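You operate a simulated robot arm through the tools that you are given. There is no shell and no other tool. Be economical: measure what you need, move in short steps, check, and stop when the job is done.

You run a simulated robot arm. Do the job below in one go: nothing can be reset, and whatever is moved stays where it is left.

TASK
Open the air tap, set about 7 bar, wind the star knob right out and lower the roller.

It is judged by the outcome, as a careful person would: the job done as asked, and still so three seconds after it is handed in. It fails if anything else is knocked over, pushed out of place, dropped, spilled or broken.

THE ROBOT
A 7-joint arm with a two-finger parallel gripper on a trunk, on a base that drives. Base frame: it is fixed to the floor where the robot stands at the start and does not move with it; the origin is under the middle of the robot, x ahead of it, y to its left, z up. Lengths are in mm, angles in rad, forces in N, time in s.
Its first joint turns from -2.897 to 2.897 rad. Places, roughly: low-high switch [1500, 300, 1400]; panel fan button [1600, 400, 1400]; panel heat button [1600, 400, 1400]; panel heat dial [1600, 500, 1400]; panel inch button [1500, 300, 1400]; panel lamp button [1600, 300, 1400]; panel reset button [1600, 400, 1400]; panel speed dial [1600, 400, 1400]; panel start button [1600, 500, 1400]; panel stop button [1500, 300, 1400]; red main switch [2100, 900, 1400]; red panel stop button [1500, 300, 1500]; red tower air tap [1800, 0, 800]; tower air knob [1900, 100, 800]; tower ball lever [1800, 0, 1000]; tower star knob [1800, -200, 1100]. Payload 3.43 kg.
Tool frame: the origin (TCP) lies between the finger pads and is the grasp point; the fingertips stand 30 mm ahead of it; z points along the fingers, y is the line along which they close. Largest opening 94 mm; finger width 28, thickness 10; the body of the gripper, 50 by 96 mm, starts 55 mm behind the TCP.
Orientation is told as [roll, pitch, yaw] about the base's x, y, z axes, in that order, counted from this pose: with the fingers straight down and closing along the base's y, the tool's x points along the base's -x, its y along +y and its z along -z.

THE INTERFACE
- The arm moves only by the tool move_arm. Its argument "series" is a list of rows, each a list of 3 entries, a list of its own where there are three numbers: the gripper command, from -1 (shut) to 1 (fully open), values between in proportion, then the shift along the tool's x, y, z in mm, then the turn, a rotation vector about the tool's x, y, z in rad. In form: [[jaw, [tx, ty, tz], [ax, ay, az]], ...]. A call has 1 to 20 rows; each row shifts and turns the commanded pose from where the row before left it, along the tool's axes as they then stand. Rows are played at 5 a second. More than 50 mm and 0.15 rad between two rows, or a gripper value outside its range, and nothing of the call is played. A pose out of reach is approached as far as the arm can. The call stops where the force on the tool passes 50 N (or 10 N more than at its start, if that is more) or the arm is blocked; 0.2 s more then pass. Each finger travels about 45 mm/s and halts on what it meets, pressing with about 43 N; the grip force reading is that of the motor and also rises with nothing between the fingers. The clock runs only during rows and for 0.2 s after the last one: add rows that do not move to give the fingers time. The reply holds the time, the measured pose of the TCP, the force on the tool along the base axes, the opening and the grip force, in the units named above and with some noise, with the torque about the TCP (base axes, N m) and any sound that the robot's microphone picked up.
- Cameras (640 x 400 px; columns grow to the right, rows downward): "scene" is now at [514.8, 208.6, 1168]; the picture's right is [-0.05, -1.00, 0.00], its down [-0.16, 0.01, -0.99] and it looks along [0.99, -0.05, -0.16] (base axes); focal length 279 px, centre (320, 200). "wrist" rides on the gripper at [76, 14, -103] in the tool frame; the picture's right is [-0.18, 0.98, 0.00], its down [-0.75, -0.14, -0.64] and it looks along [-0.63, -0.12, 0.77] (tool axes); focal length 243 px, centre (320, 200). There is no depth. A picture from a camera that has moved, and an enlarged one, comes with that camera's place and axes in the base frame and with its lens.
- capture(camera): a new picture of that camera. No time passes.
- raise_lower(by): slides the trunk up (or, below 0, down) by that many mm; the arm and the scene camera ride with it, the base frame stays. It gives what a move gives, with no picture.
- drive_base(legs): drives the robot by 1 to 6 legs, each [ahead, left, turn to the left] in mm, mm and rad, along the robot's own axes; the way and the turn of a leg run together, so that a leg with both is an arc; at most 1500 mm and 3.142 rad a leg. The arm and the cameras ride along, it lands a little off, and it stops where it bumps. It gives what a move gives.
- pan_tilt(pan, tilt): turns the head with the scene camera to pan (to the left, within 1.798 rad either way) and tilt (down, from -0.506 to 1.204), counted from straight ahead of the robot. It gives what a move gives.
- zoom(camera, box): a new picture of the part [left, top, right, bottom] of that camera's present view, enlarged. No time passes.
- hand_in(): hands the job in; it is judged then, once.

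Work in short steps. Places have to be worked out from the pictures, the camera data and where the tool is seen: move nearer, look again, correct. Check each grasp and each placing, and mend what went wrong. You have 120 turns and 78 pictures in all, those below and enlarged ones among them. Open the gripper and draw the arm clear of the work before you hand the job in, unless the task says otherwise; then end with one line.

The tools are called after "Call:" by a JSON object that holds its "fn" and its "kwargs". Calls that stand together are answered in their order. move_arm: Moves the arm, as the interface text tells. Its arguments: {"type":"object","properties":{"series":{"type":"array","items":{"type":"array"}}},"required":["series"]} The other tools are called the same way: raise_lower (by) slides the trunk up or down; drive_base (legs) drives the base; pan_tilt (pan, tilt) turns the head that bears the scene camera; capture (camera) takes a picture; zoom (camera, box) takes an enlarged picture of a part of a camera's view; hand_in () hands the job in.

At the start:

```text
t: 0.0
position: [673.8, 168.1, 1081.4]
ee_rot: [0.001, -0.002, -0.001]
contact_force: [0.0, -0.3, 0.0]
wrist_torque: [0.02, 0.0, -0.01]
width: 94.3
grip_force: 0.0
trunk travel left (down, up): [-225.0, 265.0]
robot x, y, heading: [-1.2, -0.0, 0.002]
head pan, tilt: [-0.049, 0.159]
```

scene: 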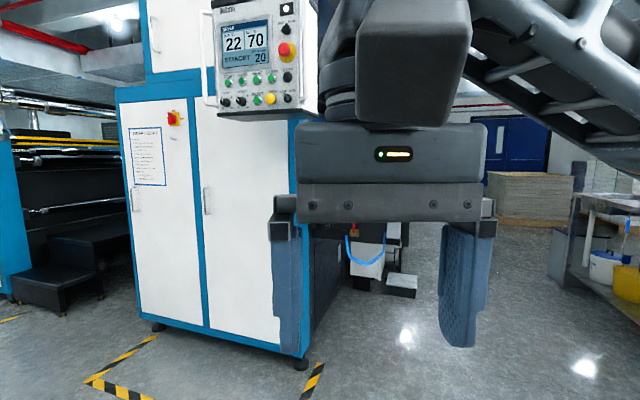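
wrist: 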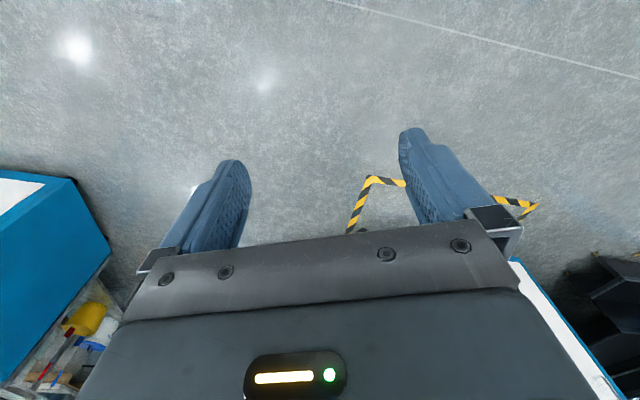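

The gripper hides the tower, which lies behind the cabinet corner. I drive to the right to get a view of it.

Call:
{"fn": "drive_base", "kwargs": {"legs": [[0, -600, 0]]}}

Call:
{"fn": "pan_tilt", "kwargs": {"pan": 0.25, "tilt": 0.15}}

Call:
{"fn": "capture", "kwargs": {"camera": "scene"}}

```text
t: 3.4
position: [674.5, -432.3, 1080.6]
ee_rot: [0.0, 0.0, -0.006]
contact_force: [0.2, 0.5, 0.1]
wrist_torque: [0.0, 0.0, -0.02]
width: 94.1
grip_force: 0.0
trunk travel left (down, up): [-225.0, 265.0]
robot x, y, heading: [-2.0, -598.6, -0.009]
head pan, tilt: [-0.049, 0.159]
```

```text
t: 4.2
position: [674.7, -432.9, 1080.3]
ee_rot: [0.002, 0.0, -0.006]
contact_force: [-0.1, 0.1, 0.7]
wrist_torque: [0.03, 0.0, -0.01]
width: 93.7
grip_force: 0.0
trunk travel left (down, up): [-225.0, 265.0]
robot x, y, heading: [-4.0, -597.9, -0.005]
head pan, tilt: [0.25, 0.15]
```

```text
75 pictures are left
camera scene: at [511.8, -364.1, 1168.8], right [0.24, -0.97, 0.0], down [-0.15, -0.04, -0.99], along [0.96, 0.24, -0.15], focal length 279 px, centre (320, 200)
```

scene: 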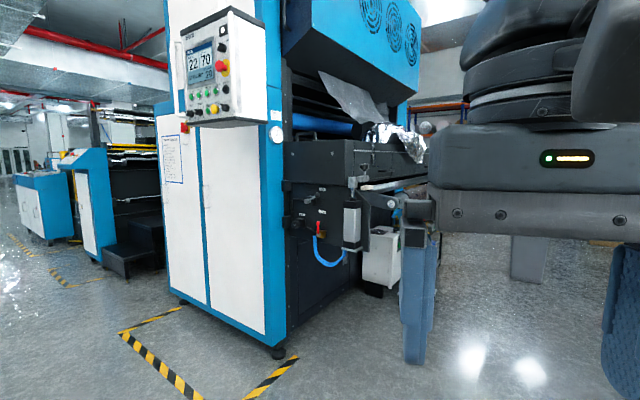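

Call:
{"fn": "zoom", "kwargs": {"camera": "scene", "box": [270, 110, 450, 290]}}

```text
2.22 times, centred on (360, 200) of scene
camera zoom: at [511.8, -364.1, 1168.8], right [0.24, -0.97, 0.0], down [-0.15, -0.04, -0.99], along [0.96, 0.24, -0.15], focal length 621 px, centre (231, 200)
```

zoom: 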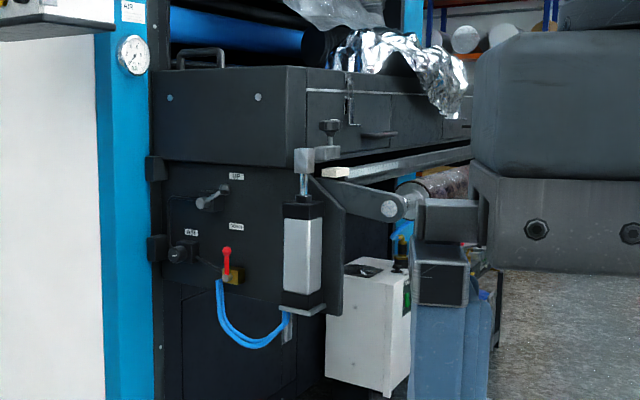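

The tower face looks towards −x at about x = 1800–1850, with the tap, regulator knob, lever and star knob in view. I drive nearer and shift the arm to the right, out of the camera's view.

Call:
{"fn": "move_arm", "kwargs": {"series": [[1, [0, -50, 0], [0, 0, 0]], [1, [0, -50, 0], [0, 0, 0]], [1, [0, -50, 0], [0, 0, 0]], [1, [0, -50, 0], [0, 0, 0]], [1, [0, -50, 0], [0, 0, 0]], [1, [0, -50, 0], [0, 0, 0]]]}}

Call:
{"fn": "drive_base", "kwargs": {"legs": [[700, 200, 0]]}}

Call:
{"fn": "pan_tilt", "kwargs": {"pan": 0.1, "tilt": 0.3}}

Call:
{"fn": "capture", "kwargs": {"camera": "scene"}}

```text
t: 5.6
position: [672.9, -731.6, 1080.1]
ee_rot: [0.0, 0.0, -0.002]
contact_force: [0.6, -0.7, 0.2]
wrist_torque: [-0.03, 0.03, -0.01]
width: 94.0
grip_force: 0.0
trunk travel left (down, up): [-225.0, 265.0]
robot x, y, heading: [-1.7, -597.8, -0.008]
head pan, tilt: [0.25, 0.15]
```

```text
t: 9.5
position: [1364.0, -551.1, 1081.0]
ee_rot: [0.0, 0.0, -0.018]
contact_force: [0.0, 0.4, 0.1]
wrist_torque: [0.0, 0.01, 0.0]
width: 94.0
grip_force: 0.0
trunk travel left (down, up): [-225.0, 265.0]
robot x, y, heading: [692.3, -404.9, -0.024]
head pan, tilt: [0.25, 0.15]
```

```text
t: 10.2
position: [1363.0, -552.2, 1081.8]
ee_rot: [-0.002, 0.0, -0.018]
contact_force: [0.0, 0.2, 0.0]
wrist_torque: [0.02, 0.0, 0.03]
width: 93.9
grip_force: 0.1
trunk travel left (down, up): [-225.0, 265.0]
robot x, y, heading: [686.8, -405.9, -0.024]
head pan, tilt: [0.099, 0.3]
```

```text
73 pictures are left
camera scene: at [1211.5, -194.8, 1154.9], right [0.08, -1.0, 0.0], down [-0.29, -0.02, -0.96], along [0.95, 0.08, -0.3], focal length 279 px, centre (320, 200)
```

scene: 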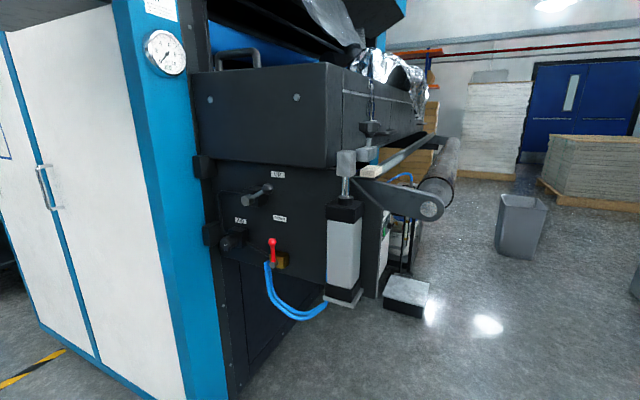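

Call:
{"fn": "zoom", "kwargs": {"camera": "scene", "box": [210, 160, 330, 280]}}

Call:
{"fn": "zoom", "kwargs": {"camera": "scene", "box": [320, 100, 460, 240]}}

Call:
{"fn": "zoom", "kwargs": {"camera": "scene", "box": [135, 25, 195, 80]}}

```text
3.33 times, centred on (270, 220) of scene
camera zoom: at [1211.5, -194.8, 1154.9], right [0.08, -1.0, 0.0], down [-0.29, -0.02, -0.96], along [0.95, 0.08, -0.3], focal length 932 px, centre (487, 133)
```

zoom: 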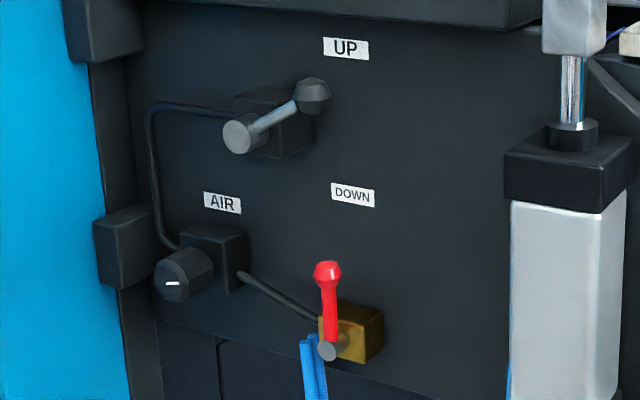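

```text
2.86 times, centred on (390, 170) of scene
camera zoom: at [1211.5, -194.8, 1154.9], right [0.08, -1.0, 0.0], down [-0.29, -0.02, -0.96], along [0.95, 0.08, -0.3], focal length 798 px, centre (120, 286)
```

zoom: 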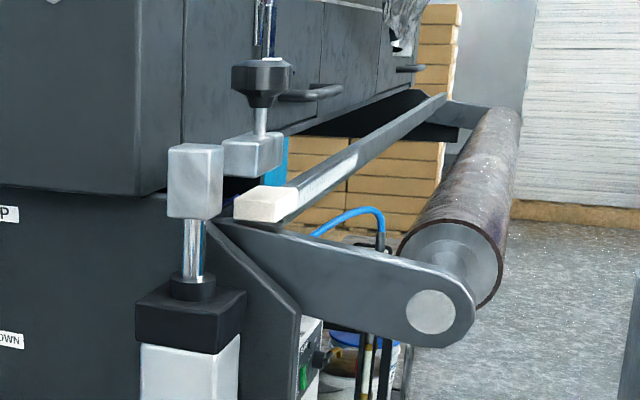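

```text
7.27 times, centred on (165, 52) of scene
camera zoom: at [1211.5, -194.8, 1154.9], right [0.08, -1.0, 0.0], down [-0.29, -0.02, -0.96], along [0.95, 0.08, -0.3], focal length 2032 px, centre (1447, 1273)
```

zoom: 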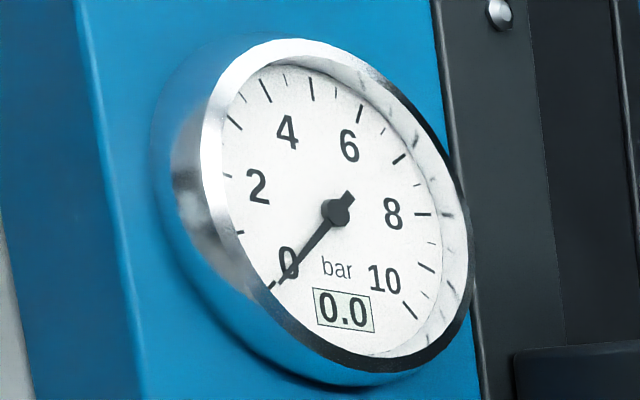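

The machine is turned by about −0.35 rad relative to me, and the gauge reads 0.0. I turn to face the tower plate squarely, edge closer and look again.

Call:
{"fn": "drive_base", "kwargs": {"legs": [[0, 0, -0.33], [120, 330, 0]]}}

Call:
{"fn": "pan_tilt", "kwargs": {"pan": 0.15, "tilt": 0.25}}

Call:
{"fn": "capture", "kwargs": {"camera": "scene"}}

```text
t: 13.5
position: [1503.8, -503.8, 1081.3]
ee_rot: [-0.002, 0.001, -0.358]
contact_force: [0.9, 0.4, 0.2]
wrist_torque: [0.02, 0.02, 0.0]
width: 93.9
grip_force: 0.0
trunk travel left (down, up): [-225.0, 265.0]
robot x, y, heading: [917.1, -142.9, -0.356]
head pan, tilt: [0.099, 0.3]
```

```text
t: 14.1
position: [1503.4, -503.0, 1081.0]
ee_rot: [0.0, 0.001, -0.356]
contact_force: [0.7, 0.0, 0.5]
wrist_torque: [0.01, 0.01, -0.01]
width: 94.1
grip_force: 0.0
trunk travel left (down, up): [-225.0, 265.0]
robot x, y, heading: [916.7, -145.4, -0.353]
head pan, tilt: [0.15, 0.25]
```

```text
69 pictures are left
camera scene: at [1479.9, -110.7, 1159.5], right [-0.21, -0.98, 0.0], down [-0.24, 0.05, -0.97], along [0.95, -0.2, -0.25], focal length 279 px, centre (320, 200)
```

scene: 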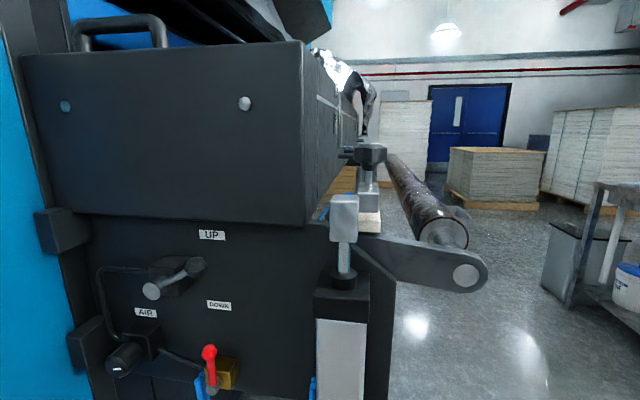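

Triangulated (two views): red tap ball ≈ (1834, −26, 854), air knob ≈ (1907, 126, 801), lever ball ≈ (1838, −17, 986), star knob ≈ (1845, −255, 1128). I lower the trunk and tip the tool to horizontal here, clear of everything.

Call:
{"fn": "raise_lower", "kwargs": {"by": -150}}

Call:
{"fn": "move_arm", "kwargs": {"series": [[-1, [0, 0, 0], [0, -0.15, 0]], [-1, [0, 0, 0], [0, -0.15, 0]], [-1, [0, 0, 0], [0, -0.15, 0]], [-1, [0, 0, 0], [0, -0.15, 0]], [-1, [0, 0, 0], [0, -0.15, 0]], [-1, [0, 0, 0], [0, -0.15, 0]], [-1, [0, 0, 0], [0, -0.15, 0]], [-1, [0, 0, 0], [0, -0.15, 0]], [-1, [0, 0, 0], [0, -0.15, 0]], [-1, [0, 0, 0], [0, -0.15, 0]], [-1, [0, 0, 0], [0, -0.07, 0]]]}}

Call:
{"fn": "drive_base", "kwargs": {"legs": [[0, 200, 0]]}}

Call:
{"fn": "capture", "kwargs": {"camera": "scene"}}

Call:
{"fn": "capture", "kwargs": {"camera": "wrist"}}

```text
t: 15.9
position: [1504.0, -501.9, 930.5]
ee_rot: [0.001, 0.001, -0.357]
contact_force: [0.5, -0.4, -0.5]
wrist_torque: [0.01, 0.01, 0.02]
width: 93.8
grip_force: 0.1
trunk travel left (down, up): [-75.0, 415.0]
robot x, y, heading: [916.7, -140.3, -0.36]
head pan, tilt: [0.15, 0.25]
```

```text
t: 18.3
position: [1551.7, -572.2, 956.3]
ee_rot: [-2.636, -1.567, 2.28]
contact_force: [0.6, 0.6, 0.4]
wrist_torque: [-0.02, -0.03, 0.02]
width: 0.2
grip_force: 32.9
out of reach, approached as far as the arm can: row 5, 6, 7, 8, 9, 10
trunk travel left (down, up): [-75.0, 415.0]
robot x, y, heading: [919.0, -143.6, -0.355]
head pan, tilt: [0.15, 0.25]
```

```text
t: 19.9
position: [1622.5, -384.5, 955.1]
ee_rot: [0.204, -1.569, -0.561]
contact_force: [-0.4, -0.5, -0.2]
wrist_torque: [0.01, 0.01, 0.01]
width: 0.1
grip_force: 33.1
trunk travel left (down, up): [-75.0, 415.0]
robot x, y, heading: [989.8, 48.9, -0.357]
head pan, tilt: [0.15, 0.25]
```

```text
68 pictures are left
camera scene: at [1550.9, 78.9, 1009.6], right [-0.21, -0.98, 0.0], down [-0.24, 0.05, -0.97], along [0.95, -0.2, -0.25], focal length 279 px, centre (320, 200)
```

scene: 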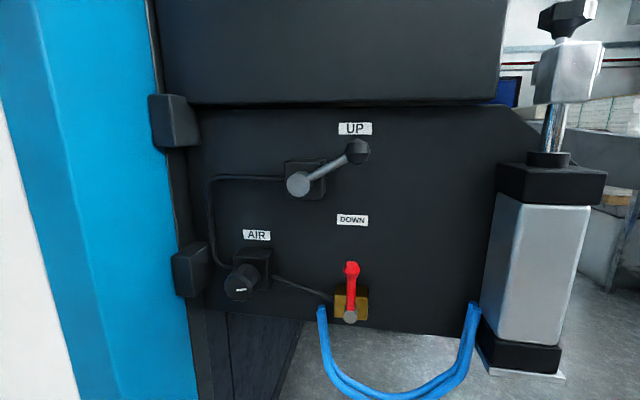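

```text
67 pictures are left
camera wrist: at [1531.3, -334.4, 879.7], right [0.34, 0.92, 0.18], down [-0.65, 0.09, 0.75], along [0.68, -0.38, 0.63], focal length 243 px, centre (320, 200)
```

wrist: 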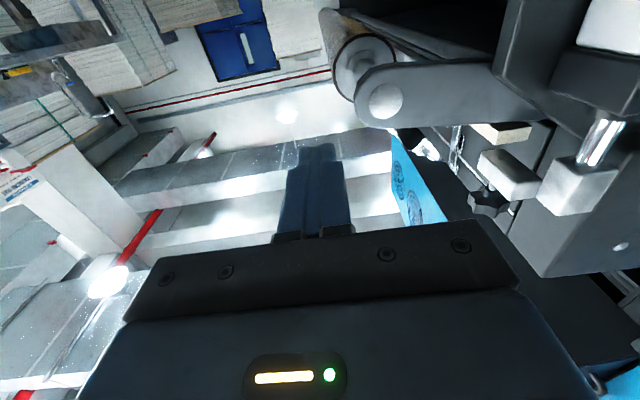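

The view is clear now. I draw the tool back, move it left and down to just right of the tap handle, still well in front of the plate.

Call:
{"fn": "move_arm", "kwargs": {"series": [[-1, [0, 0, -45], [0, 0, 0]], [-1, [0, 0, -45], [0, 0, 0]], [-1, [13, 45, 0], [0, 0, 0]], [-1, [13, 45, 0], [0, 0, 0]], [-1, [13, 45, 0], [0, 0, 0]], [-1, [13, 45, 0], [0, 0, 0]], [-1, [13, 45, 0], [0, 0, 0]], [-1, [13, 45, 0], [0, 0, 0]], [-1, [13, 45, 0], [0, 0, 0]], [-1, [11, 45, 0], [0, 0, 0]], [-1, [0, 10, 0], [0, 0, 0]]]}}

Call:
{"fn": "drive_base", "kwargs": {"legs": [[90, 0, 0]]}}

Call:
{"fn": "capture", "kwargs": {"camera": "scene"}}

Call:
{"fn": "capture", "kwargs": {"camera": "wrist"}}

```text
t: 22.3
position: [1689.2, -310.8, 880.2]
ee_rot: [0.341, -1.567, -0.691]
contact_force: [0.3, -0.6, 0.7]
wrist_torque: [0.01, 0.01, -0.02]
width: 0.0
grip_force: 33.0
out of reach, approached as far as the arm can: row 1, 2, 3, 4, 5, 6, 7, 8, 9, 10, 11
trunk travel left (down, up): [-75.0, 415.0]
robot x, y, heading: [986.3, 45.2, -0.359]
head pan, tilt: [0.15, 0.25]
```

```text
t: 23.4
position: [1774.2, -342.2, 880.6]
ee_rot: [0.292, -1.568, -0.643]
contact_force: [-0.7, 0.5, -0.2]
wrist_torque: [-0.02, 0.01, 0.02]
width: 0.0
grip_force: 33.0
trunk travel left (down, up): [-75.0, 415.0]
robot x, y, heading: [1074.5, 13.0, -0.36]
head pan, tilt: [0.15, 0.25]
```

```text
66 pictures are left
camera scene: at [1636.2, 47.2, 1009.5], right [-0.21, -0.98, 0.0], down [-0.24, 0.05, -0.97], along [0.95, -0.2, -0.25], focal length 279 px, centre (320, 200)
```

scene: 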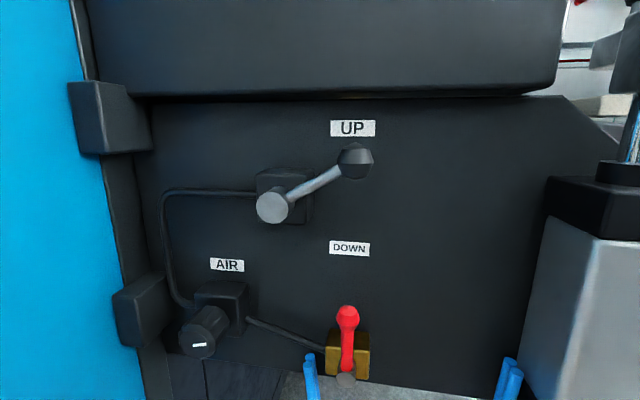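

```text
65 pictures are left
camera wrist: at [1682.3, -293.7, 803.4], right [0.34, 0.92, 0.19], down [-0.65, 0.09, 0.76], along [0.68, -0.38, 0.63], focal length 243 px, centre (320, 200)
```

wrist: 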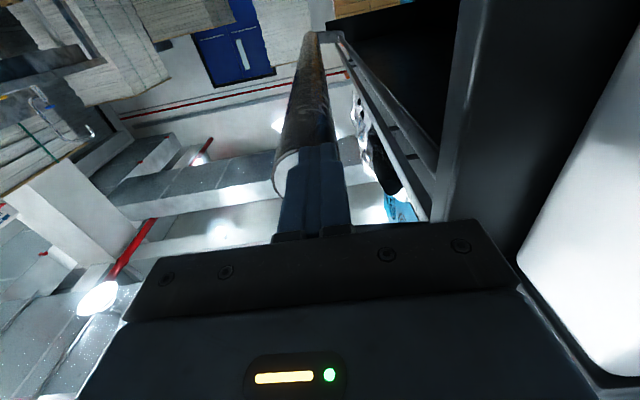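

The arm can't hold the tool level so close in (it needs about 800 mm ahead), so the commanded shift was only partly followed. I back the base off 150 mm before moving the arm left.

Call:
{"fn": "drive_base", "kwargs": {"legs": [[-150, 0, 0]]}}

Call:
{"fn": "move_arm", "kwargs": {"series": [[-1, [0, 20, 20], [0, 0, 0]], [-1, [0, 30, 10], [0, 0, 0]]]}}

```text
t: 24.8
position: [1631.0, -289.0, 881.4]
ee_rot: [0.293, -1.566, -0.646]
contact_force: [0.2, -0.3, -0.1]
wrist_torque: [0.01, -0.02, -0.03]
width: 0.0
grip_force: 33.5
trunk travel left (down, up): [-75.0, 415.0]
robot x, y, heading: [933.8, 68.6, -0.357]
head pan, tilt: [0.15, 0.25]
```

```text
t: 25.4
position: [1632.4, -289.5, 878.8]
ee_rot: [0.333, -1.569, -0.683]
contact_force: [-0.5, 0.6, 0.5]
wrist_torque: [0.02, 0.01, 0.0]
width: 0.1
grip_force: 33.3
out of reach, approached as far as the arm can: row 1, 2
trunk travel left (down, up): [-75.0, 415.0]
robot x, y, heading: [931.2, 66.1, -0.359]
head pan, tilt: [0.15, 0.25]
```

The command is still held inside the unreachable zone, so I shift it forward in steps and watch the reply.

Call:
{"fn": "move_arm", "kwargs": {"series": [[-1, [0, 0, 40], [0, 0, 0]], [-1, [0, 0, 30], [0, 0, 0]]]}}

```text
t: 26.0
position: [1664.4, -310.1, 869.0]
ee_rot: [0.347, -1.563, -0.694]
contact_force: [-0.1, 0.8, 0.0]
wrist_torque: [-0.01, 0.02, 0.02]
width: 0.2
grip_force: 33.4
out of reach, approached as far as the arm can: row 1, 2
trunk travel left (down, up): [-75.0, 415.0]
robot x, y, heading: [933.8, 68.3, -0.358]
head pan, tilt: [0.15, 0.25]
```

Call:
{"fn": "move_arm", "kwargs": {"series": [[-1, [-40, 0, 0], [0, 0, 0]], [-1, [-40, 0, 0], [0, 0, 0]]]}}

```text
t: 26.6
position: [1665.2, -311.1, 948.4]
ee_rot: [0.272, -1.566, -0.623]
contact_force: [0.8, -0.2, -0.3]
wrist_torque: [-0.02, 0.03, 0.01]
width: 0.0
grip_force: 32.6
trunk travel left (down, up): [-75.0, 415.0]
robot x, y, heading: [930.6, 68.0, -0.355]
head pan, tilt: [0.15, 0.25]
```

That pose is reachable, so the limit is low height near the robot. I lower the trunk the remaining 70 mm instead, then slide left towards the tap.

Call:
{"fn": "raise_lower", "kwargs": {"by": -72}}

Call:
{"fn": "move_arm", "kwargs": {"series": [[-1, [0, 45, 0], [0, 0, 0]], [-1, [0, 45, 0], [0, 0, 0]], [-1, [0, 45, 0], [0, 0, 0]], [-1, [0, 45, 0], [0, 0, 0]]]}}

```text
t: 27.7
position: [1663.8, -310.7, 877.3]
ee_rot: [0.28, -1.566, -0.633]
contact_force: [-0.8, -0.7, -0.2]
wrist_torque: [0.04, 0.0, 0.0]
width: 0.2
grip_force: 32.9
trunk travel left (down, up): [-3.0, 487.0]
robot x, y, heading: [928.6, 70.2, -0.36]
head pan, tilt: [0.15, 0.25]
```

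```text
t: 28.7
position: [1667.2, -299.6, 876.7]
ee_rot: [0.293, -1.567, -0.645]
contact_force: [-0.1, 0.5, 0.8]
wrist_torque: [-0.04, 0.0, 0.02]
width: 0.2
grip_force: 32.8
out of reach, approached as far as the arm can: row 1, 2, 3, 4
trunk travel left (down, up): [-3.0, 487.0]
robot x, y, heading: [931.2, 67.0, -0.355]
head pan, tilt: [0.15, 0.25]
```

Still joint-limited when low and near. I back off another 60 mm and extend the arm, which should flatten the forearm, then slide left.

Call:
{"fn": "drive_base", "kwargs": {"legs": [[-70, 50, 0]]}}

Call:
{"fn": "move_arm", "kwargs": {"series": [[-1, [0, 0, 35], [0, 0, 0]], [-1, [0, 0, 35], [0, 0, 0]], [-1, [0, 40, 0], [0, 0, 0]], [-1, [0, 40, 0], [0, 0, 0]], [-1, [0, 40, 0], [0, 0, 0]]]}}

```text
t: 29.8
position: [1617.4, -230.1, 877.4]
ee_rot: [0.279, -1.566, -0.63]
contact_force: [0.5, -0.1, -0.4]
wrist_torque: [0.01, 0.03, -0.05]
width: 0.1
grip_force: 33.1
trunk travel left (down, up): [-3.0, 487.0]
robot x, y, heading: [882.7, 140.3, -0.353]
head pan, tilt: [0.15, 0.25]
```

```text
t: 31.0
position: [1629.3, -235.5, 875.0]
ee_rot: [0.184, -1.563, -0.536]
contact_force: [-0.3, -0.1, 0.0]
wrist_torque: [0.02, -0.05, 0.01]
width: 0.1
grip_force: 33.9
out of reach, approached as far as the arm can: row 1, 2, 3, 4, 5
trunk travel left (down, up): [-3.0, 487.0]
robot x, y, heading: [883.5, 140.3, -0.359]
head pan, tilt: [0.15, 0.25]
```

The tool straight ahead puts the wrist in a singular pose, so I'll stand at an angle to the plate and point the tool sideways instead. First I tip the tool back down here, in free space.

Call:
{"fn": "move_arm", "kwargs": {"series": [[-1, [0, 0, 0], [0, 0.15, 0]], [-1, [0, 0, 0], [0, 0.15, 0]], [-1, [0, 0, 0], [0, 0.15, 0]], [-1, [0, 0, 0], [0, 0.15, 0]], [-1, [0, 0, 0], [0, 0.15, 0]], [-1, [0, 0, 0], [0, 0.15, 0]], [-1, [0, 0, 0], [0, 0.15, 0]], [-1, [0, 0, 0], [0, 0.15, 0]], [-1, [0, 0, 0], [0, 0.15, 0]], [-1, [0, 0, 0], [0, 0.15, 0]], [-1, [0, 0, 0], [0, 0.07, 0]]]}}

Call:
{"fn": "drive_base", "kwargs": {"legs": [[-100, -500, 0]]}}

```text
t: 33.4
position: [1629.5, -235.2, 875.2]
ee_rot: [0.002, 0.005, -0.356]
contact_force: [0.1, -0.2, 0.0]
wrist_torque: [0.01, 0.02, -0.02]
width: 0.0
grip_force: 33.5
trunk travel left (down, up): [-3.0, 487.0]
robot x, y, heading: [885.8, 136.6, -0.361]
head pan, tilt: [0.15, 0.25]
```

```text
t: 36.3
position: [1362.2, -664.3, 873.8]
ee_rot: [0.001, 0.004, -0.354]
contact_force: [0.0, 0.1, 0.5]
wrist_torque: [-0.01, 0.02, 0.02]
width: 0.0
grip_force: 33.0
trunk travel left (down, up): [-3.0, 487.0]
robot x, y, heading: [618.9, -290.3, -0.353]
head pan, tilt: [0.15, 0.25]
```

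Now I turn the base to about 0.65 rad, pull the arm in a little, and tip the tool towards the plate's normal.

Call:
{"fn": "drive_base", "kwargs": {"legs": [[0, 0, 1.0]]}}

Call:
{"fn": "move_arm", "kwargs": {"series": [[-1, [45, 0, 0], [0, 0, 0]], [-1, [45, 0, 0], [0, 0, 0]], [-1, [0, 0, 0], [0.1208, -0.0763, 0]], [-1, [0, 0, 0], [0.1208, -0.0763, 0]], [-1, [0, 0, 0], [0.1208, -0.0763, 0]], [-1, [0, 0, 0], [0.1208, -0.0763, 0]], [-1, [0, 0, 0], [0.1208, -0.0763, 0]], [-1, [0, 0, 0], [0.1208, -0.0763, 0]], [-1, [0, 0, 0], [0.1208, -0.0763, 0]], [-1, [0, 0, 0], [0.1208, -0.0763, 0]], [-1, [0, 0, 0], [0.1208, -0.0763, 0]], [-1, [0, 0, 0], [0.1208, -0.0763, 0]], [-1, [0, 0, 0], [0.1208, -0.0763, 0]]]}}

```text
t: 39.2
position: [1344.2, 115.3, 875.1]
ee_rot: [0.003, 0.003, 0.621]
contact_force: [0.1, -0.3, 0.1]
wrist_torque: [0.0, -0.01, -0.02]
width: 0.0
grip_force: 32.8
trunk travel left (down, up): [-3.0, 487.0]
robot x, y, heading: [612.2, -290.3, 0.616]
head pan, tilt: [0.15, 0.25]
```

```text
t: 42.0
position: [1366.5, 50.0, 816.7]
ee_rot: [-1.51, -0.559, 1.151]
contact_force: [0.4, 0.4, -0.1]
wrist_torque: [0.02, 0.03, 0.03]
width: 0.1
grip_force: 33.4
out of reach, approached as far as the arm can: row 11, 12, 13
trunk travel left (down, up): [-3.0, 487.0]
robot x, y, heading: [612.3, -294.7, 0.614]
head pan, tilt: [0.15, 0.25]
```

Call:
{"fn": "move_arm", "kwargs": {"series": [[-1, [0, 0, 20], [0, 0, 0]]]}}

Call:
{"fn": "capture", "kwargs": {"camera": "wrist"}}

```text
t: 42.4
position: [1384.1, 48.1, 813.0]
ee_rot: [-1.516, -0.547, 1.159]
contact_force: [0.3, -0.5, 0.8]
wrist_torque: [0.02, 0.02, -0.01]
width: 0.0
grip_force: 32.9
trunk travel left (down, up): [-3.0, 487.0]
robot x, y, heading: [613.7, -289.1, 0.615]
head pan, tilt: [0.15, 0.25]
```

```text
64 pictures are left
camera wrist: at [1264.9, 33.3, 766.5], right [0.22, 0.63, -0.74], down [-0.36, 0.76, 0.54], along [0.91, 0.15, 0.39], focal length 243 px, centre (320, 200)
```

wrist: 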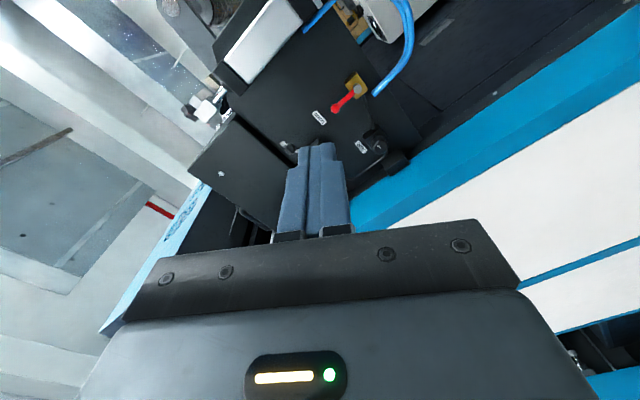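

The tool now points squarely at the plate (z-axis ≈ (0.93, −0.37, −0.05)). I drive the base so the closed fingers come to just in front of and to the right of the tap handle.

Call:
{"fn": "drive_base", "kwargs": {"legs": [[259, -283, 0]]}}

Call:
{"fn": "pan_tilt", "kwargs": {"pan": -0.75, "tilt": 0.2}}

Call:
{"fn": "capture", "kwargs": {"camera": "scene"}}

Call:
{"fn": "capture", "kwargs": {"camera": "wrist"}}

```text
t: 44.8
position: [1762.6, -43.6, 815.8]
ee_rot: [-1.515, -0.549, 1.143]
contact_force: [0.0, 0.3, -0.3]
wrist_torque: [0.0, -0.02, -0.02]
width: 0.0
grip_force: 33.0
trunk travel left (down, up): [-3.0, 487.0]
robot x, y, heading: [990.7, -371.9, 0.606]
head pan, tilt: [0.15, 0.25]
```

```text
t: 46.0
position: [1761.7, -45.4, 810.6]
ee_rot: [-1.505, -0.548, 1.137]
contact_force: [0.0, 0.7, 0.1]
wrist_torque: [0.01, -0.03, 0.0]
width: 0.0
grip_force: 33.1
trunk travel left (down, up): [-3.0, 487.0]
robot x, y, heading: [989.3, -374.6, 0.606]
head pan, tilt: [-0.75, 0.201]
```

```text
63 pictures are left
camera scene: at [1306.8, 28.8, 942.1], right [-0.15, -0.99, 0.0], down [-0.2, 0.03, -0.98], along [0.97, -0.14, -0.2], focal length 279 px, centre (320, 200)
```

scene: 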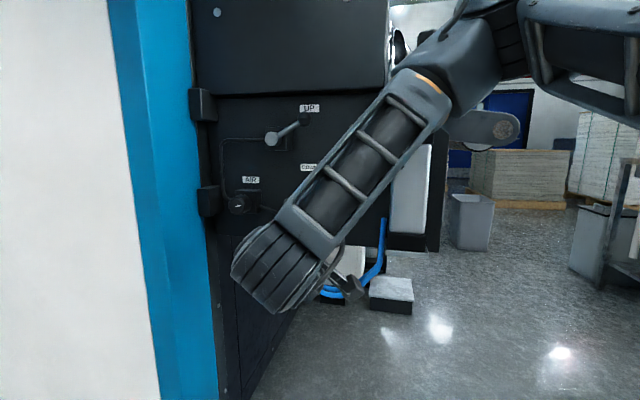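

```text
62 pictures are left
camera wrist: at [1642.1, -56.3, 764.4], right [0.22, 0.63, -0.74], down [-0.34, 0.76, 0.55], along [0.91, 0.13, 0.39], focal length 243 px, centre (320, 200)
```

wrist: 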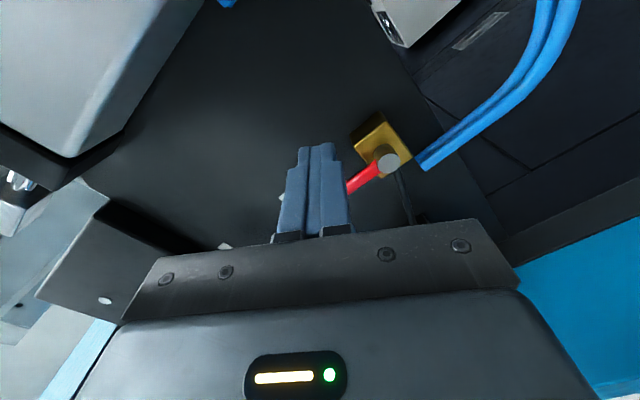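

The hub lies near (1824, −20, 787). I raise the fingertips 43 mm to the ball's height, still to its right, then advance 47 mm beside it.

Call:
{"fn": "move_arm", "kwargs": {"series": [[-1, [-11, -18, 0], [0, 0, 0]], [-1, [-11, -18, 0], [0, 0, 0]], [-1, [-1, 0, 24], [0, 0, 0]], [-1, [-1, 0, 23], [0, 0, 0]]]}}

Call:
{"fn": "capture", "kwargs": {"camera": "wrist"}}

```text
t: 47.2
position: [1805.0, -58.9, 826.3]
ee_rot: [-1.455, -0.534, 1.116]
contact_force: [-0.1, 0.1, -0.2]
wrist_torque: [-0.03, 0.04, -0.06]
width: 0.0
grip_force: 32.7
trunk travel left (down, up): [-3.0, 487.0]
robot x, y, heading: [986.2, -372.3, 0.603]
head pan, tilt: [-0.75, 0.201]
stopped in row 4: the arm was blocked; the commanded pose is now the measured one
```

```text
61 pictures are left
camera wrist: at [1683.3, -71.9, 784.7], right [0.19, 0.64, -0.75], down [-0.32, 0.76, 0.57], along [0.93, 0.13, 0.34], focal length 243 px, centre (320, 200)
```

wrist: 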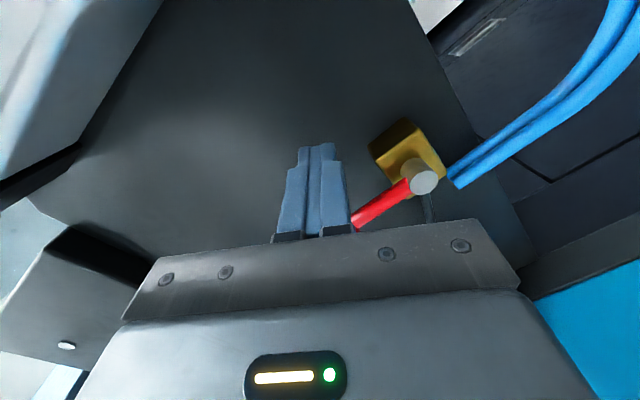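

The move stopped as "blocked" without force at the tool. I look at the scene for any arm contact before going on.

Call:
{"fn": "pan_tilt", "kwargs": {"pan": -0.9, "tilt": -0.1}}

Call:
{"fn": "capture", "kwargs": {"camera": "scene"}}

```text
t: 48.0
position: [1804.8, -59.5, 826.0]
ee_rot: [-1.455, -0.534, 1.115]
contact_force: [-1.0, -0.4, 0.3]
wrist_torque: [0.02, -0.01, 0.04]
width: 0.0
grip_force: 32.8
trunk travel left (down, up): [-3.0, 487.0]
robot x, y, heading: [988.2, -368.6, 0.606]
head pan, tilt: [-0.901, -0.099]
```

```text
60 pictures are left
camera scene: at [1297.8, 17.0, 969.3], right [-0.29, -0.96, 0.0], down [0.09, -0.03, -1.0], along [0.95, -0.29, 0.1], focal length 279 px, centre (320, 200)
```

scene: 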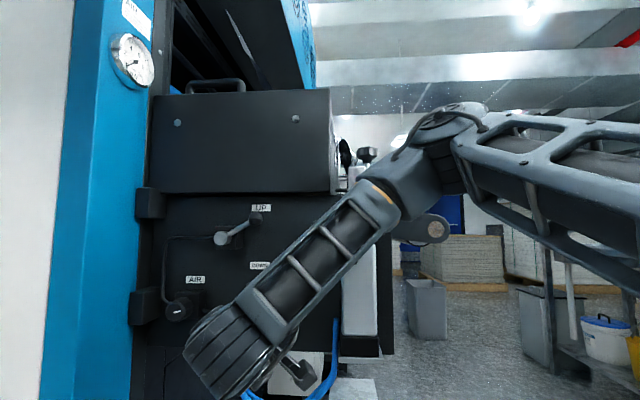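

No visible contact of the arm with anything. I try a small step up to see whether it was a joint limit.

Call:
{"fn": "move_arm", "kwargs": {"series": [[-1, [-7, -10, 0], [0, 0, 0]], [-1, [-7, -10, 0], [0, 0, 0]]]}}

```text
t: 48.8
position: [1805.6, -54.8, 824.9]
ee_rot: [-1.402, -0.518, 1.095]
contact_force: [-0.1, 0.0, 0.0]
wrist_torque: [-0.01, 0.0, 0.0]
width: 0.0
grip_force: 32.9
trunk travel left (down, up): [-3.0, 487.0]
robot x, y, heading: [990.3, -371.8, 0.603]
head pan, tilt: [-0.901, -0.099]
stopped in row 2: the arm was blocked; the commanded pose is now the measured one
```

The wrist roll joint is at its limit in this posture; standing parallel to the plate with the tool pointing to the right should be well conditioned. I back straight off from the plate and tip the tool back down.

Call:
{"fn": "drive_base", "kwargs": {"legs": [[-143, 205, 0]]}}

Call:
{"fn": "move_arm", "kwargs": {"series": [[-1, [0, 0, 0], [-0.1208, 0.0763, 0]], [-1, [0, 0, 0], [-0.1208, 0.0763, 0]], [-1, [0, 0, 0], [-0.1208, 0.0763, 0]], [-1, [0, 0, 0], [-0.1208, 0.0763, 0]], [-1, [0, 0, 0], [-0.1208, 0.0763, 0]], [-1, [0, 0, 0], [-0.1208, 0.0763, 0]], [-1, [0, 0, 0], [-0.1208, 0.0763, 0]], [-1, [0, 0, 0], [-0.1208, 0.0763, 0]], [-1, [0, 0, 0], [-0.1208, 0.0763, 0]], [-1, [0, 0, 0], [-0.1208, 0.0763, 0]]]}}

```text
t: 50.6
position: [1572.5, 28.7, 824.4]
ee_rot: [-1.401, -0.519, 1.091]
contact_force: [-0.2, -0.1, -0.7]
wrist_torque: [0.0, 0.0, 0.01]
width: 0.0
grip_force: 33.0
trunk travel left (down, up): [-3.0, 487.0]
robot x, y, heading: [753.7, -288.2, 0.598]
head pan, tilt: [-0.901, -0.099]
```

```text
t: 52.9
position: [1573.2, 28.9, 826.0]
ee_rot: [-0.016, 0.034, 0.616]
contact_force: [-1.0, 0.0, 0.9]
wrist_torque: [0.0, 0.01, 0.01]
width: 0.3
grip_force: 33.4
trunk travel left (down, up): [-3.0, 487.0]
robot x, y, heading: [756.8, -286.5, 0.602]
head pan, tilt: [-0.901, -0.099]
```

Tool is down again. I turn the base parallel to the plate and tip the tool to the robot's right.

Call:
{"fn": "drive_base", "kwargs": {"legs": [[-100, 0, 0], [0, 0, 0.61]]}}

Call:
{"fn": "move_arm", "kwargs": {"series": [[-1, [40, -33, 0], [0, 0, 0]], [-1, [40, -33, 0], [0, 0, 0]], [-1, [30, -33, 0], [0, 0, 0]], [-1, [0, 0, 0], [0.143, 0, 0]], [-1, [0, 0, 0], [0.143, 0, 0]], [-1, [0, 0, 0], [0.143, 0, 0]], [-1, [0, 0, 0], [0.143, 0, 0]], [-1, [0, 0, 0], [0.143, 0, 0]], [-1, [0, 0, 0], [0.143, 0, 0]], [-1, [0, 0, 0], [0.143, 0, 0]], [-1, [0, 0, 0], [0.143, 0, 0]], [-1, [0, 0, 0], [0.143, 0, 0]], [-1, [0, 0, 0], [0.143, 0, 0]], [-1, [0, 0, 0], [0.143, 0, 0]]]}}

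```text
t: 55.7
position: [1154.3, 386.7, 825.5]
ee_rot: [-0.017, 0.034, 1.236]
contact_force: [-0.9, -0.1, 0.3]
wrist_torque: [0.02, -0.03, 0.0]
width: 0.0
grip_force: 33.3
trunk travel left (down, up): [-3.0, 487.0]
robot x, y, heading: [669.0, -342.4, 1.217]
head pan, tilt: [-0.901, -0.099]
```

```text
refused: row 1 steps farther than a row can; nothing moved
```

Call:
{"fn": "move_arm", "kwargs": {"series": [[-1, [35, -30, 0], [0, 0, 0]], [-1, [35, -30, 0], [0, 0, 0]], [-1, [35, -30, 0], [0, 0, 0]], [-1, [0, 0, 0], [0.143, 0, 0]], [-1, [0, 0, 0], [0.143, 0, 0]], [-1, [0, 0, 0], [0.143, 0, 0]], [-1, [0, 0, 0], [0.143, 0, 0]], [-1, [0, 0, 0], [0.143, 0, 0]], [-1, [0, 0, 0], [0.143, 0, 0]], [-1, [0, 0, 0], [0.143, 0, 0]], [-1, [0, 0, 0], [0.143, 0, 0]], [-1, [0, 0, 0], [0.143, 0, 0]], [-1, [0, 0, 0], [0.143, 0, 0]], [-1, [0, 0, 0], [0.143, 0, 0]]]}}

```text
t: 58.7
position: [1217.3, 263.1, 790.4]
ee_rot: [-1.55, 0.061, 1.233]
contact_force: [0.6, 0.5, 0.2]
wrist_torque: [0.01, 0.02, 0.02]
width: 0.0
grip_force: 33.1
out of reach, approached as far as the arm can: row 14
trunk travel left (down, up): [-3.0, 487.0]
robot x, y, heading: [671.0, -340.9, 1.221]
head pan, tilt: [-0.901, -0.099]
```

Almost level, with the last joint perhaps near its limit. I roll the tool about its own axis by −0.75 rad to relieve it, and rise again.

Call:
{"fn": "move_arm", "kwargs": {"series": [[-1, [0, 0, 0], [0, 0, -0.15]], [-1, [0, 0, 0], [0, 0, -0.15]], [-1, [0, 0, 0], [0, 0, -0.15]], [-1, [0, 0, 0], [0, 0, -0.15]], [-1, [0, 0, 0], [0, 0, -0.15]]]}}

Call:
{"fn": "move_arm", "kwargs": {"series": [[-1, [20, -22, 0], [0, 0, 0]], [-1, [20, -22, 0], [0, 0, 0]]]}}

Call:
{"fn": "capture", "kwargs": {"camera": "wrist"}}

```text
t: 60.1
position: [1214.1, 263.1, 786.0]
ee_rot: [-1.539, 0.828, 1.258]
contact_force: [-0.6, -0.2, 0.0]
wrist_torque: [-0.03, 0.03, 0.03]
width: 0.3
grip_force: 33.0
trunk travel left (down, up): [-3.0, 487.0]
robot x, y, heading: [669.8, -343.3, 1.212]
head pan, tilt: [-0.901, -0.099]
stopped in row 5: the arm was blocked; the commanded pose is now the measured one
```

```text
t: 60.9
position: [1226.1, 275.2, 805.1]
ee_rot: [-1.485, 0.859, 1.304]
contact_force: [-0.4, -0.5, 0.7]
wrist_torque: [0.02, 0.04, 0.03]
width: 0.0
grip_force: 32.9
out of reach, approached as far as the arm can: row 2
trunk travel left (down, up): [-3.0, 487.0]
robot x, y, heading: [669.5, -344.8, 1.216]
head pan, tilt: [-0.901, -0.099]
stopped in row 2: the arm was blocked; the commanded pose is now the measured one
```

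```text
59 pictures are left
camera wrist: at [1111.5, 250.4, 859.0], right [-0.24, -0.58, -0.78], down [-0.44, 0.78, -0.44], along [0.87, 0.23, -0.44], focal length 243 px, centre (320, 200)
```

wrist: 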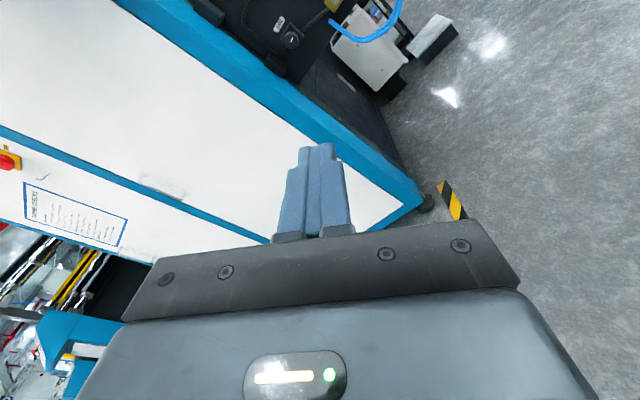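

I look at the arm's own posture to find which joint is limiting.

Call:
{"fn": "pan_tilt", "kwargs": {"pan": -1.4, "tilt": 0.1}}

Call:
{"fn": "capture", "kwargs": {"camera": "scene"}}

```text
t: 61.8
position: [1225.8, 275.5, 805.8]
ee_rot: [-1.488, 0.858, 1.304]
contact_force: [-0.2, -0.3, -0.5]
wrist_torque: [0.0, -0.01, -0.01]
width: 0.0
grip_force: 33.0
trunk travel left (down, up): [-3.0, 487.0]
robot x, y, heading: [670.8, -343.1, 1.22]
head pan, tilt: [-1.4, 0.099]
```

```text
58 pictures are left
camera scene: at [704.9, 109.5, 951.5], right [-0.18, -0.98, 0.0], down [-0.1, 0.02, -1.0], along [0.98, -0.18, -0.1], focal length 279 px, centre (320, 200)
```

scene: 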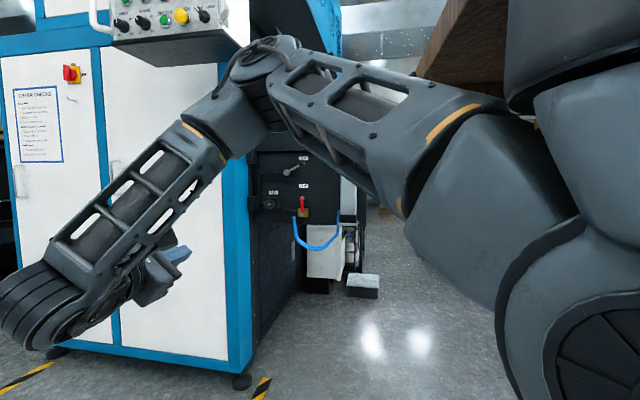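

The wrist is cramped when the tool is level this low. I undo the roll and use a compromise: tool tipped about 52° from vertical, pointing at the plate from above.

Call:
{"fn": "move_arm", "kwargs": {"series": [[-1, [0, 0, 0], [0, 0, 0.15]], [-1, [0, 0, 0], [0, 0, 0.15]], [-1, [0, 0, 0], [0, 0, 0.15]], [-1, [0, 0, 0], [0, 0, 0.15]], [-1, [0, 0, 0], [0, 0, 0.15]], [-1, [0, 0, 0], [-0.14, 0, 0]], [-1, [0, 0, 0], [-0.14, 0, 0]], [-1, [0, 0, 0], [-0.14, 0, 0]], [-1, [0, 0, 0], [-0.14, 0, 0]], [-1, [0, 0, 0], [-0.14, 0, 0]]]}}

Call:
{"fn": "move_arm", "kwargs": {"series": [[-1, [0, -25, -30], [0, 0, 0]], [-1, [0, -25, -30], [0, 0, 0]]]}}

```text
t: 64.2
position: [1219.4, 277.3, 781.1]
ee_rot: [-0.772, 0.136, 1.257]
contact_force: [-0.2, -0.2, 0.1]
wrist_torque: [0.03, -0.01, 0.0]
width: 0.0
grip_force: 33.2
trunk travel left (down, up): [-3.0, 487.0]
robot x, y, heading: [670.3, -343.5, 1.219]
head pan, tilt: [-1.4, 0.099]
stopped in row 10: the arm was blocked; the commanded pose is now the measured one
```

```text
t: 65.0
position: [1215.1, 291.0, 831.7]
ee_rot: [-0.73, 0.162, 1.266]
contact_force: [-0.8, 0.5, 0.0]
wrist_torque: [-0.01, -0.01, -0.02]
width: 0.0
grip_force: 32.9
trunk travel left (down, up): [-3.0, 487.0]
robot x, y, heading: [670.0, -343.9, 1.221]
head pan, tilt: [-1.4, 0.099]
stopped in row 2: the arm was blocked; the commanded pose is now the measured one
```

Call:
{"fn": "move_arm", "kwargs": {"series": [[-1, [-25, 0, 0], [0, 0, 0]], [-1, [-25, 0, 0], [0, 0, 0]]]}}

Call:
{"fn": "move_arm", "kwargs": {"series": [[-1, [0, 0, 0], [0.1, 0, 0]], [-1, [0, 0, 0], [0.1, 0, 0]]]}}

```text
t: 65.6
position: [1231.5, 338.1, 827.6]
ee_rot: [-0.741, 0.16, 1.267]
contact_force: [0.3, 0.0, 0.0]
wrist_torque: [-0.04, -0.03, 0.02]
width: 0.0
grip_force: 33.0
trunk travel left (down, up): [-3.0, 487.0]
robot x, y, heading: [671.5, -343.3, 1.22]
head pan, tilt: [-1.4, 0.099]
```

```text
t: 66.2
position: [1229.9, 337.5, 818.4]
ee_rot: [-0.919, 0.167, 1.267]
contact_force: [0.1, -0.3, -0.2]
wrist_torque: [0.0, 0.02, -0.01]
width: 0.0
grip_force: 32.7
trunk travel left (down, up): [-3.0, 487.0]
robot x, y, heading: [672.1, -343.3, 1.22]
head pan, tilt: [-1.4, 0.099]
```

Call:
{"fn": "move_arm", "kwargs": {"series": [[-1, [0, -16, -12], [0, 0, 0]], [-1, [0, -16, -12], [0, 0, 0]]]}}

Call:
{"fn": "capture", "kwargs": {"camera": "scene"}}

```text
t: 67.0
position: [1226.4, 346.9, 835.2]
ee_rot: [-0.895, 0.195, 1.279]
contact_force: [-0.6, -0.1, 0.7]
wrist_torque: [0.02, 0.04, -0.01]
width: 0.0
grip_force: 33.0
trunk travel left (down, up): [-3.0, 487.0]
robot x, y, heading: [670.4, -347.6, 1.221]
head pan, tilt: [-1.4, 0.099]
stopped in row 2: the arm was blocked; the commanded pose is now the measured one
```

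```text
57 pictures are left
camera scene: at [704.7, 109.4, 951.5], right [-0.18, -0.98, 0.0], down [-0.1, 0.02, -1.0], along [0.98, -0.18, -0.1], focal length 279 px, centre (320, 200)
```

scene: 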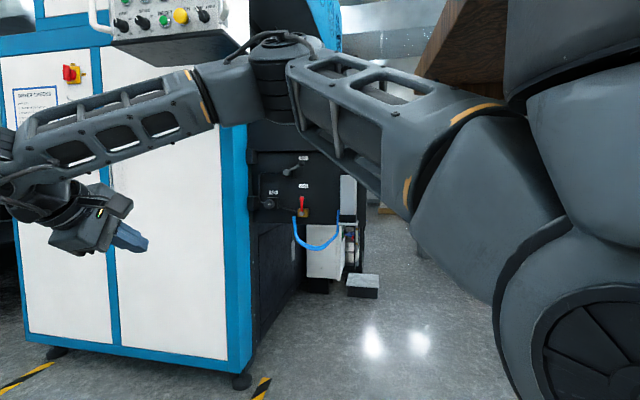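

The elbow sits to the robot's right, so the wrist bends naturally leftwards: I should face the plate with the targets to my right. I tip the tool back down, then turn the base to face the plate again.

Call:
{"fn": "move_arm", "kwargs": {"series": [[-1, [0, 0, 0], [-0.15, 0, 0]], [-1, [0, 0, 0], [-0.15, 0, 0]], [-1, [0, 0, 0], [-0.15, 0, 0]], [-1, [0, 0, 0], [-0.15, 0, 0]], [-1, [0, 0, 0], [-0.15, 0, 0]], [-1, [0, 0, 0], [-0.15, 0, 0]]]}}

Call:
{"fn": "drive_base", "kwargs": {"legs": [[0, 0, -1.577]]}}

```text
t: 68.4
position: [1227.0, 347.5, 839.3]
ee_rot: [0.001, 0.191, 1.28]
contact_force: [-0.6, 0.3, 0.8]
wrist_torque: [0.01, -0.05, 0.03]
width: 0.0
grip_force: 32.6
trunk travel left (down, up): [-3.0, 487.0]
robot x, y, heading: [669.1, -342.4, 1.217]
head pan, tilt: [-1.4, 0.099]
```

```text
t: 72.6
position: [1364.2, -893.4, 839.4]
ee_rot: [-0.002, 0.192, -0.286]
contact_force: [0.1, 0.4, -0.3]
wrist_torque: [-0.03, -0.02, 0.03]
width: 0.1
grip_force: 32.7
trunk travel left (down, up): [-3.0, 487.0]
robot x, y, heading: [673.6, -343.2, -0.338]
head pan, tilt: [-1.4, 0.099]
```

Call:
{"fn": "move_arm", "kwargs": {"series": [[-1, [0, 0, 0], [0, -0.15, 0]], [-1, [0, 0, 0], [0, -0.15, 0]], [-1, [0, 0, 0], [0, -0.15, 0]], [-1, [0, 0, 0], [0, -0.15, 0]], [-1, [0, 0, 0], [0, -0.15, 0]], [-1, [0, 0, 0], [0, -0.15, 0]], [-1, [0, 0, 0], [0, -0.15, 0]], [-1, [0, 0, 0], [0, -0.15, 0]], [-1, [0, 0, 0], [0, -0.15, 0]], [-1, [0, 0, 0], [0, -0.15, 0]], [-1, [0, 0, 0], [0, -0.15, 0]], [-1, [0, 0, 0], [0.07, -0.1, 0]]]}}

Call:
{"fn": "move_arm", "kwargs": {"series": [[-1, [20, 0, 0], [0, 0, 0]], [-1, [-20, 0, 0], [0, 0, 0]], [-1, [0, -25, 0], [0, 0, 0]], [-1, [0, 0, 25], [0, 0, 0]]]}}

Call:
{"fn": "capture", "kwargs": {"camera": "wrist"}}

```text
t: 75.2
position: [1362.8, -893.6, 840.1]
ee_rot: [-0.494, -1.559, 0.14]
contact_force: [0.0, -0.1, 0.1]
wrist_torque: [-0.01, 0.04, 0.03]
width: 0.3
grip_force: 33.1
trunk travel left (down, up): [-3.0, 487.0]
robot x, y, heading: [672.1, -344.7, -0.343]
head pan, tilt: [-1.4, 0.099]
```

```text
t: 76.2
position: [1376.5, -924.4, 839.9]
ee_rot: [-0.425, -1.556, 0.071]
contact_force: [-0.7, -0.8, -0.9]
wrist_torque: [0.03, -0.02, 0.01]
width: 0.1
grip_force: 32.8
trunk travel left (down, up): [-3.0, 487.0]
robot x, y, heading: [669.1, -341.9, -0.34]
head pan, tilt: [-1.4, 0.099]
```

```text
56 pictures are left
camera wrist: at [1285.5, -875.8, 764.5], right [0.34, 0.92, 0.18], down [-0.64, 0.09, 0.76], along [0.69, -0.38, 0.62], focal length 243 px, centre (320, 200)
```

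wrist: 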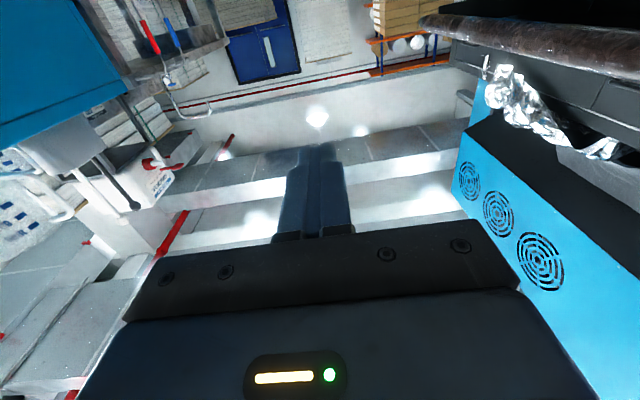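

This posture is comfortable and the tool is exactly level and square to the plate. I drive left past the front of the tower with the tips about 100 mm clear of everything.

Call:
{"fn": "drive_base", "kwargs": {"legs": [[0, 965, 0]]}}

Call:
{"fn": "pan_tilt", "kwargs": {"pan": -0.6, "tilt": 0.2}}

Call:
{"fn": "capture", "kwargs": {"camera": "scene"}}

Call:
{"fn": "capture", "kwargs": {"camera": "wrist"}}

```text
t: 81.3
position: [1711.2, 12.5, 840.5]
ee_rot: [-0.43, -1.557, 0.086]
contact_force: [-0.3, 0.1, -0.1]
wrist_torque: [-0.03, -0.01, 0.01]
width: 0.0
grip_force: 32.6
trunk travel left (down, up): [-3.0, 487.0]
robot x, y, heading: [996.5, 586.2, -0.332]
head pan, tilt: [-1.4, 0.099]
```

```text
t: 82.5
position: [1710.4, 13.5, 839.9]
ee_rot: [-0.426, -1.556, 0.087]
contact_force: [-0.5, 0.4, -0.2]
wrist_torque: [0.03, -0.03, 0.01]
width: 0.0
grip_force: 32.6
trunk travel left (down, up): [-3.0, 487.0]
robot x, y, heading: [998.6, 585.4, -0.331]
head pan, tilt: [-0.6, 0.201]
```

```text
55 pictures are left
camera scene: at [1521.6, 576.5, 942.1], right [-0.8, -0.6, 0.0], down [-0.12, 0.16, -0.98], along [0.58, -0.79, -0.2], focal length 279 px, centre (320, 200)
```

scene: 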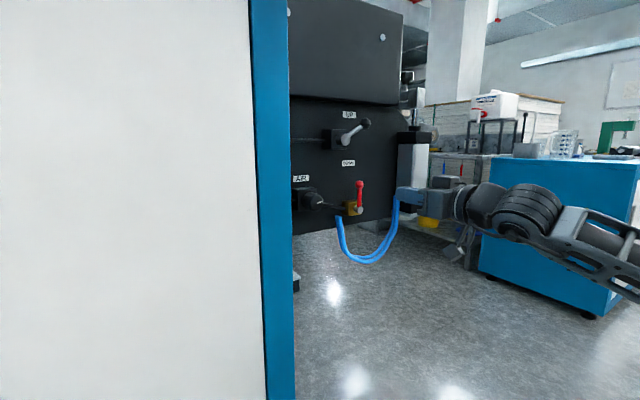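

```text
54 pictures are left
camera wrist: at [1617.7, 61.3, 764.4], right [0.33, 0.93, 0.18], down [-0.64, 0.08, 0.76], along [0.69, -0.37, 0.62], focal length 243 px, centre (320, 200)
```

wrist: 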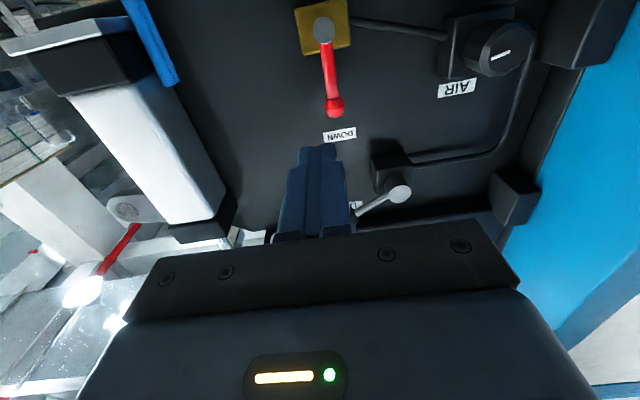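

Excellent view: ball at L ≈ 626, z ≈ 845 in plate coordinates; TCP is at L 611, D 1598. I step 18 mm right and advance 112 mm beside the ball.

Call:
{"fn": "move_arm", "kwargs": {"series": [[-1, [-5, -18, 0], [0, 0, 0]], [-1, [0, 0, 38], [0, 0, 0]], [-1, [0, 0, 38], [0, 0, 0]], [-1, [0, 0, 36], [0, 0, 0]]]}}

Call:
{"fn": "capture", "kwargs": {"camera": "wrist"}}

```text
t: 83.5
position: [1810.7, -42.8, 842.8]
ee_rot: [-0.455, -1.557, 0.108]
contact_force: [0.0, 0.4, 0.5]
wrist_torque: [0.02, 0.0, 0.01]
width: 0.0
grip_force: 32.9
trunk travel left (down, up): [-3.0, 487.0]
robot x, y, heading: [996.2, 586.8, -0.332]
head pan, tilt: [-0.6, 0.201]
```

```text
53 pictures are left
camera wrist: at [1717.5, 4.8, 767.3], right [0.33, 0.93, 0.18], down [-0.64, 0.09, 0.76], along [0.69, -0.37, 0.62], focal length 243 px, centre (320, 200)
```

wrist: 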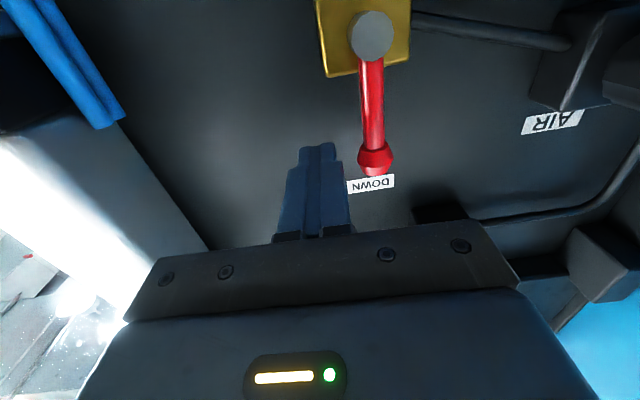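

The fingertips are beside the ball at the right height. I sweep it along its arc to the left (anticlockwise), the force limit guarding against a stop.

Call:
{"fn": "move_arm", "kwargs": {"series": [[-1, [5, 10, 0], [0, 0, 0]], [-1, [-2, 11, 0], [0, 0, 0]], [-1, [-1, 10, 0], [0, 0, 0]]]}}

Call:
{"fn": "capture", "kwargs": {"camera": "wrist"}}

```text
t: 84.2
position: [1814.4, -29.3, 838.7]
ee_rot: [-0.146, -1.548, -0.222]
contact_force: [-1.5, -8.9, -3.3]
wrist_torque: [0.09, 0.05, -0.26]
width: 0.0
grip_force: 33.2
trunk travel left (down, up): [-3.0, 487.0]
robot x, y, heading: [999.1, 583.9, -0.33]
head pan, tilt: [-0.6, 0.201]
stopped in row 3: the force on the tool passed its limit at 57 N (the readings are from after the stop); the commanded pose is now the measured one
```

```text
52 pictures are left
camera wrist: at [1721.9, 21.0, 763.9], right [0.36, 0.92, 0.18], down [-0.63, 0.1, 0.77], along [0.69, -0.39, 0.61], focal length 243 px, centre (320, 200)
```

wrist: 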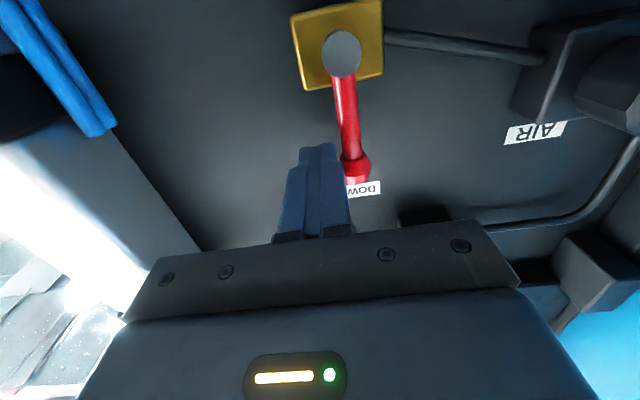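

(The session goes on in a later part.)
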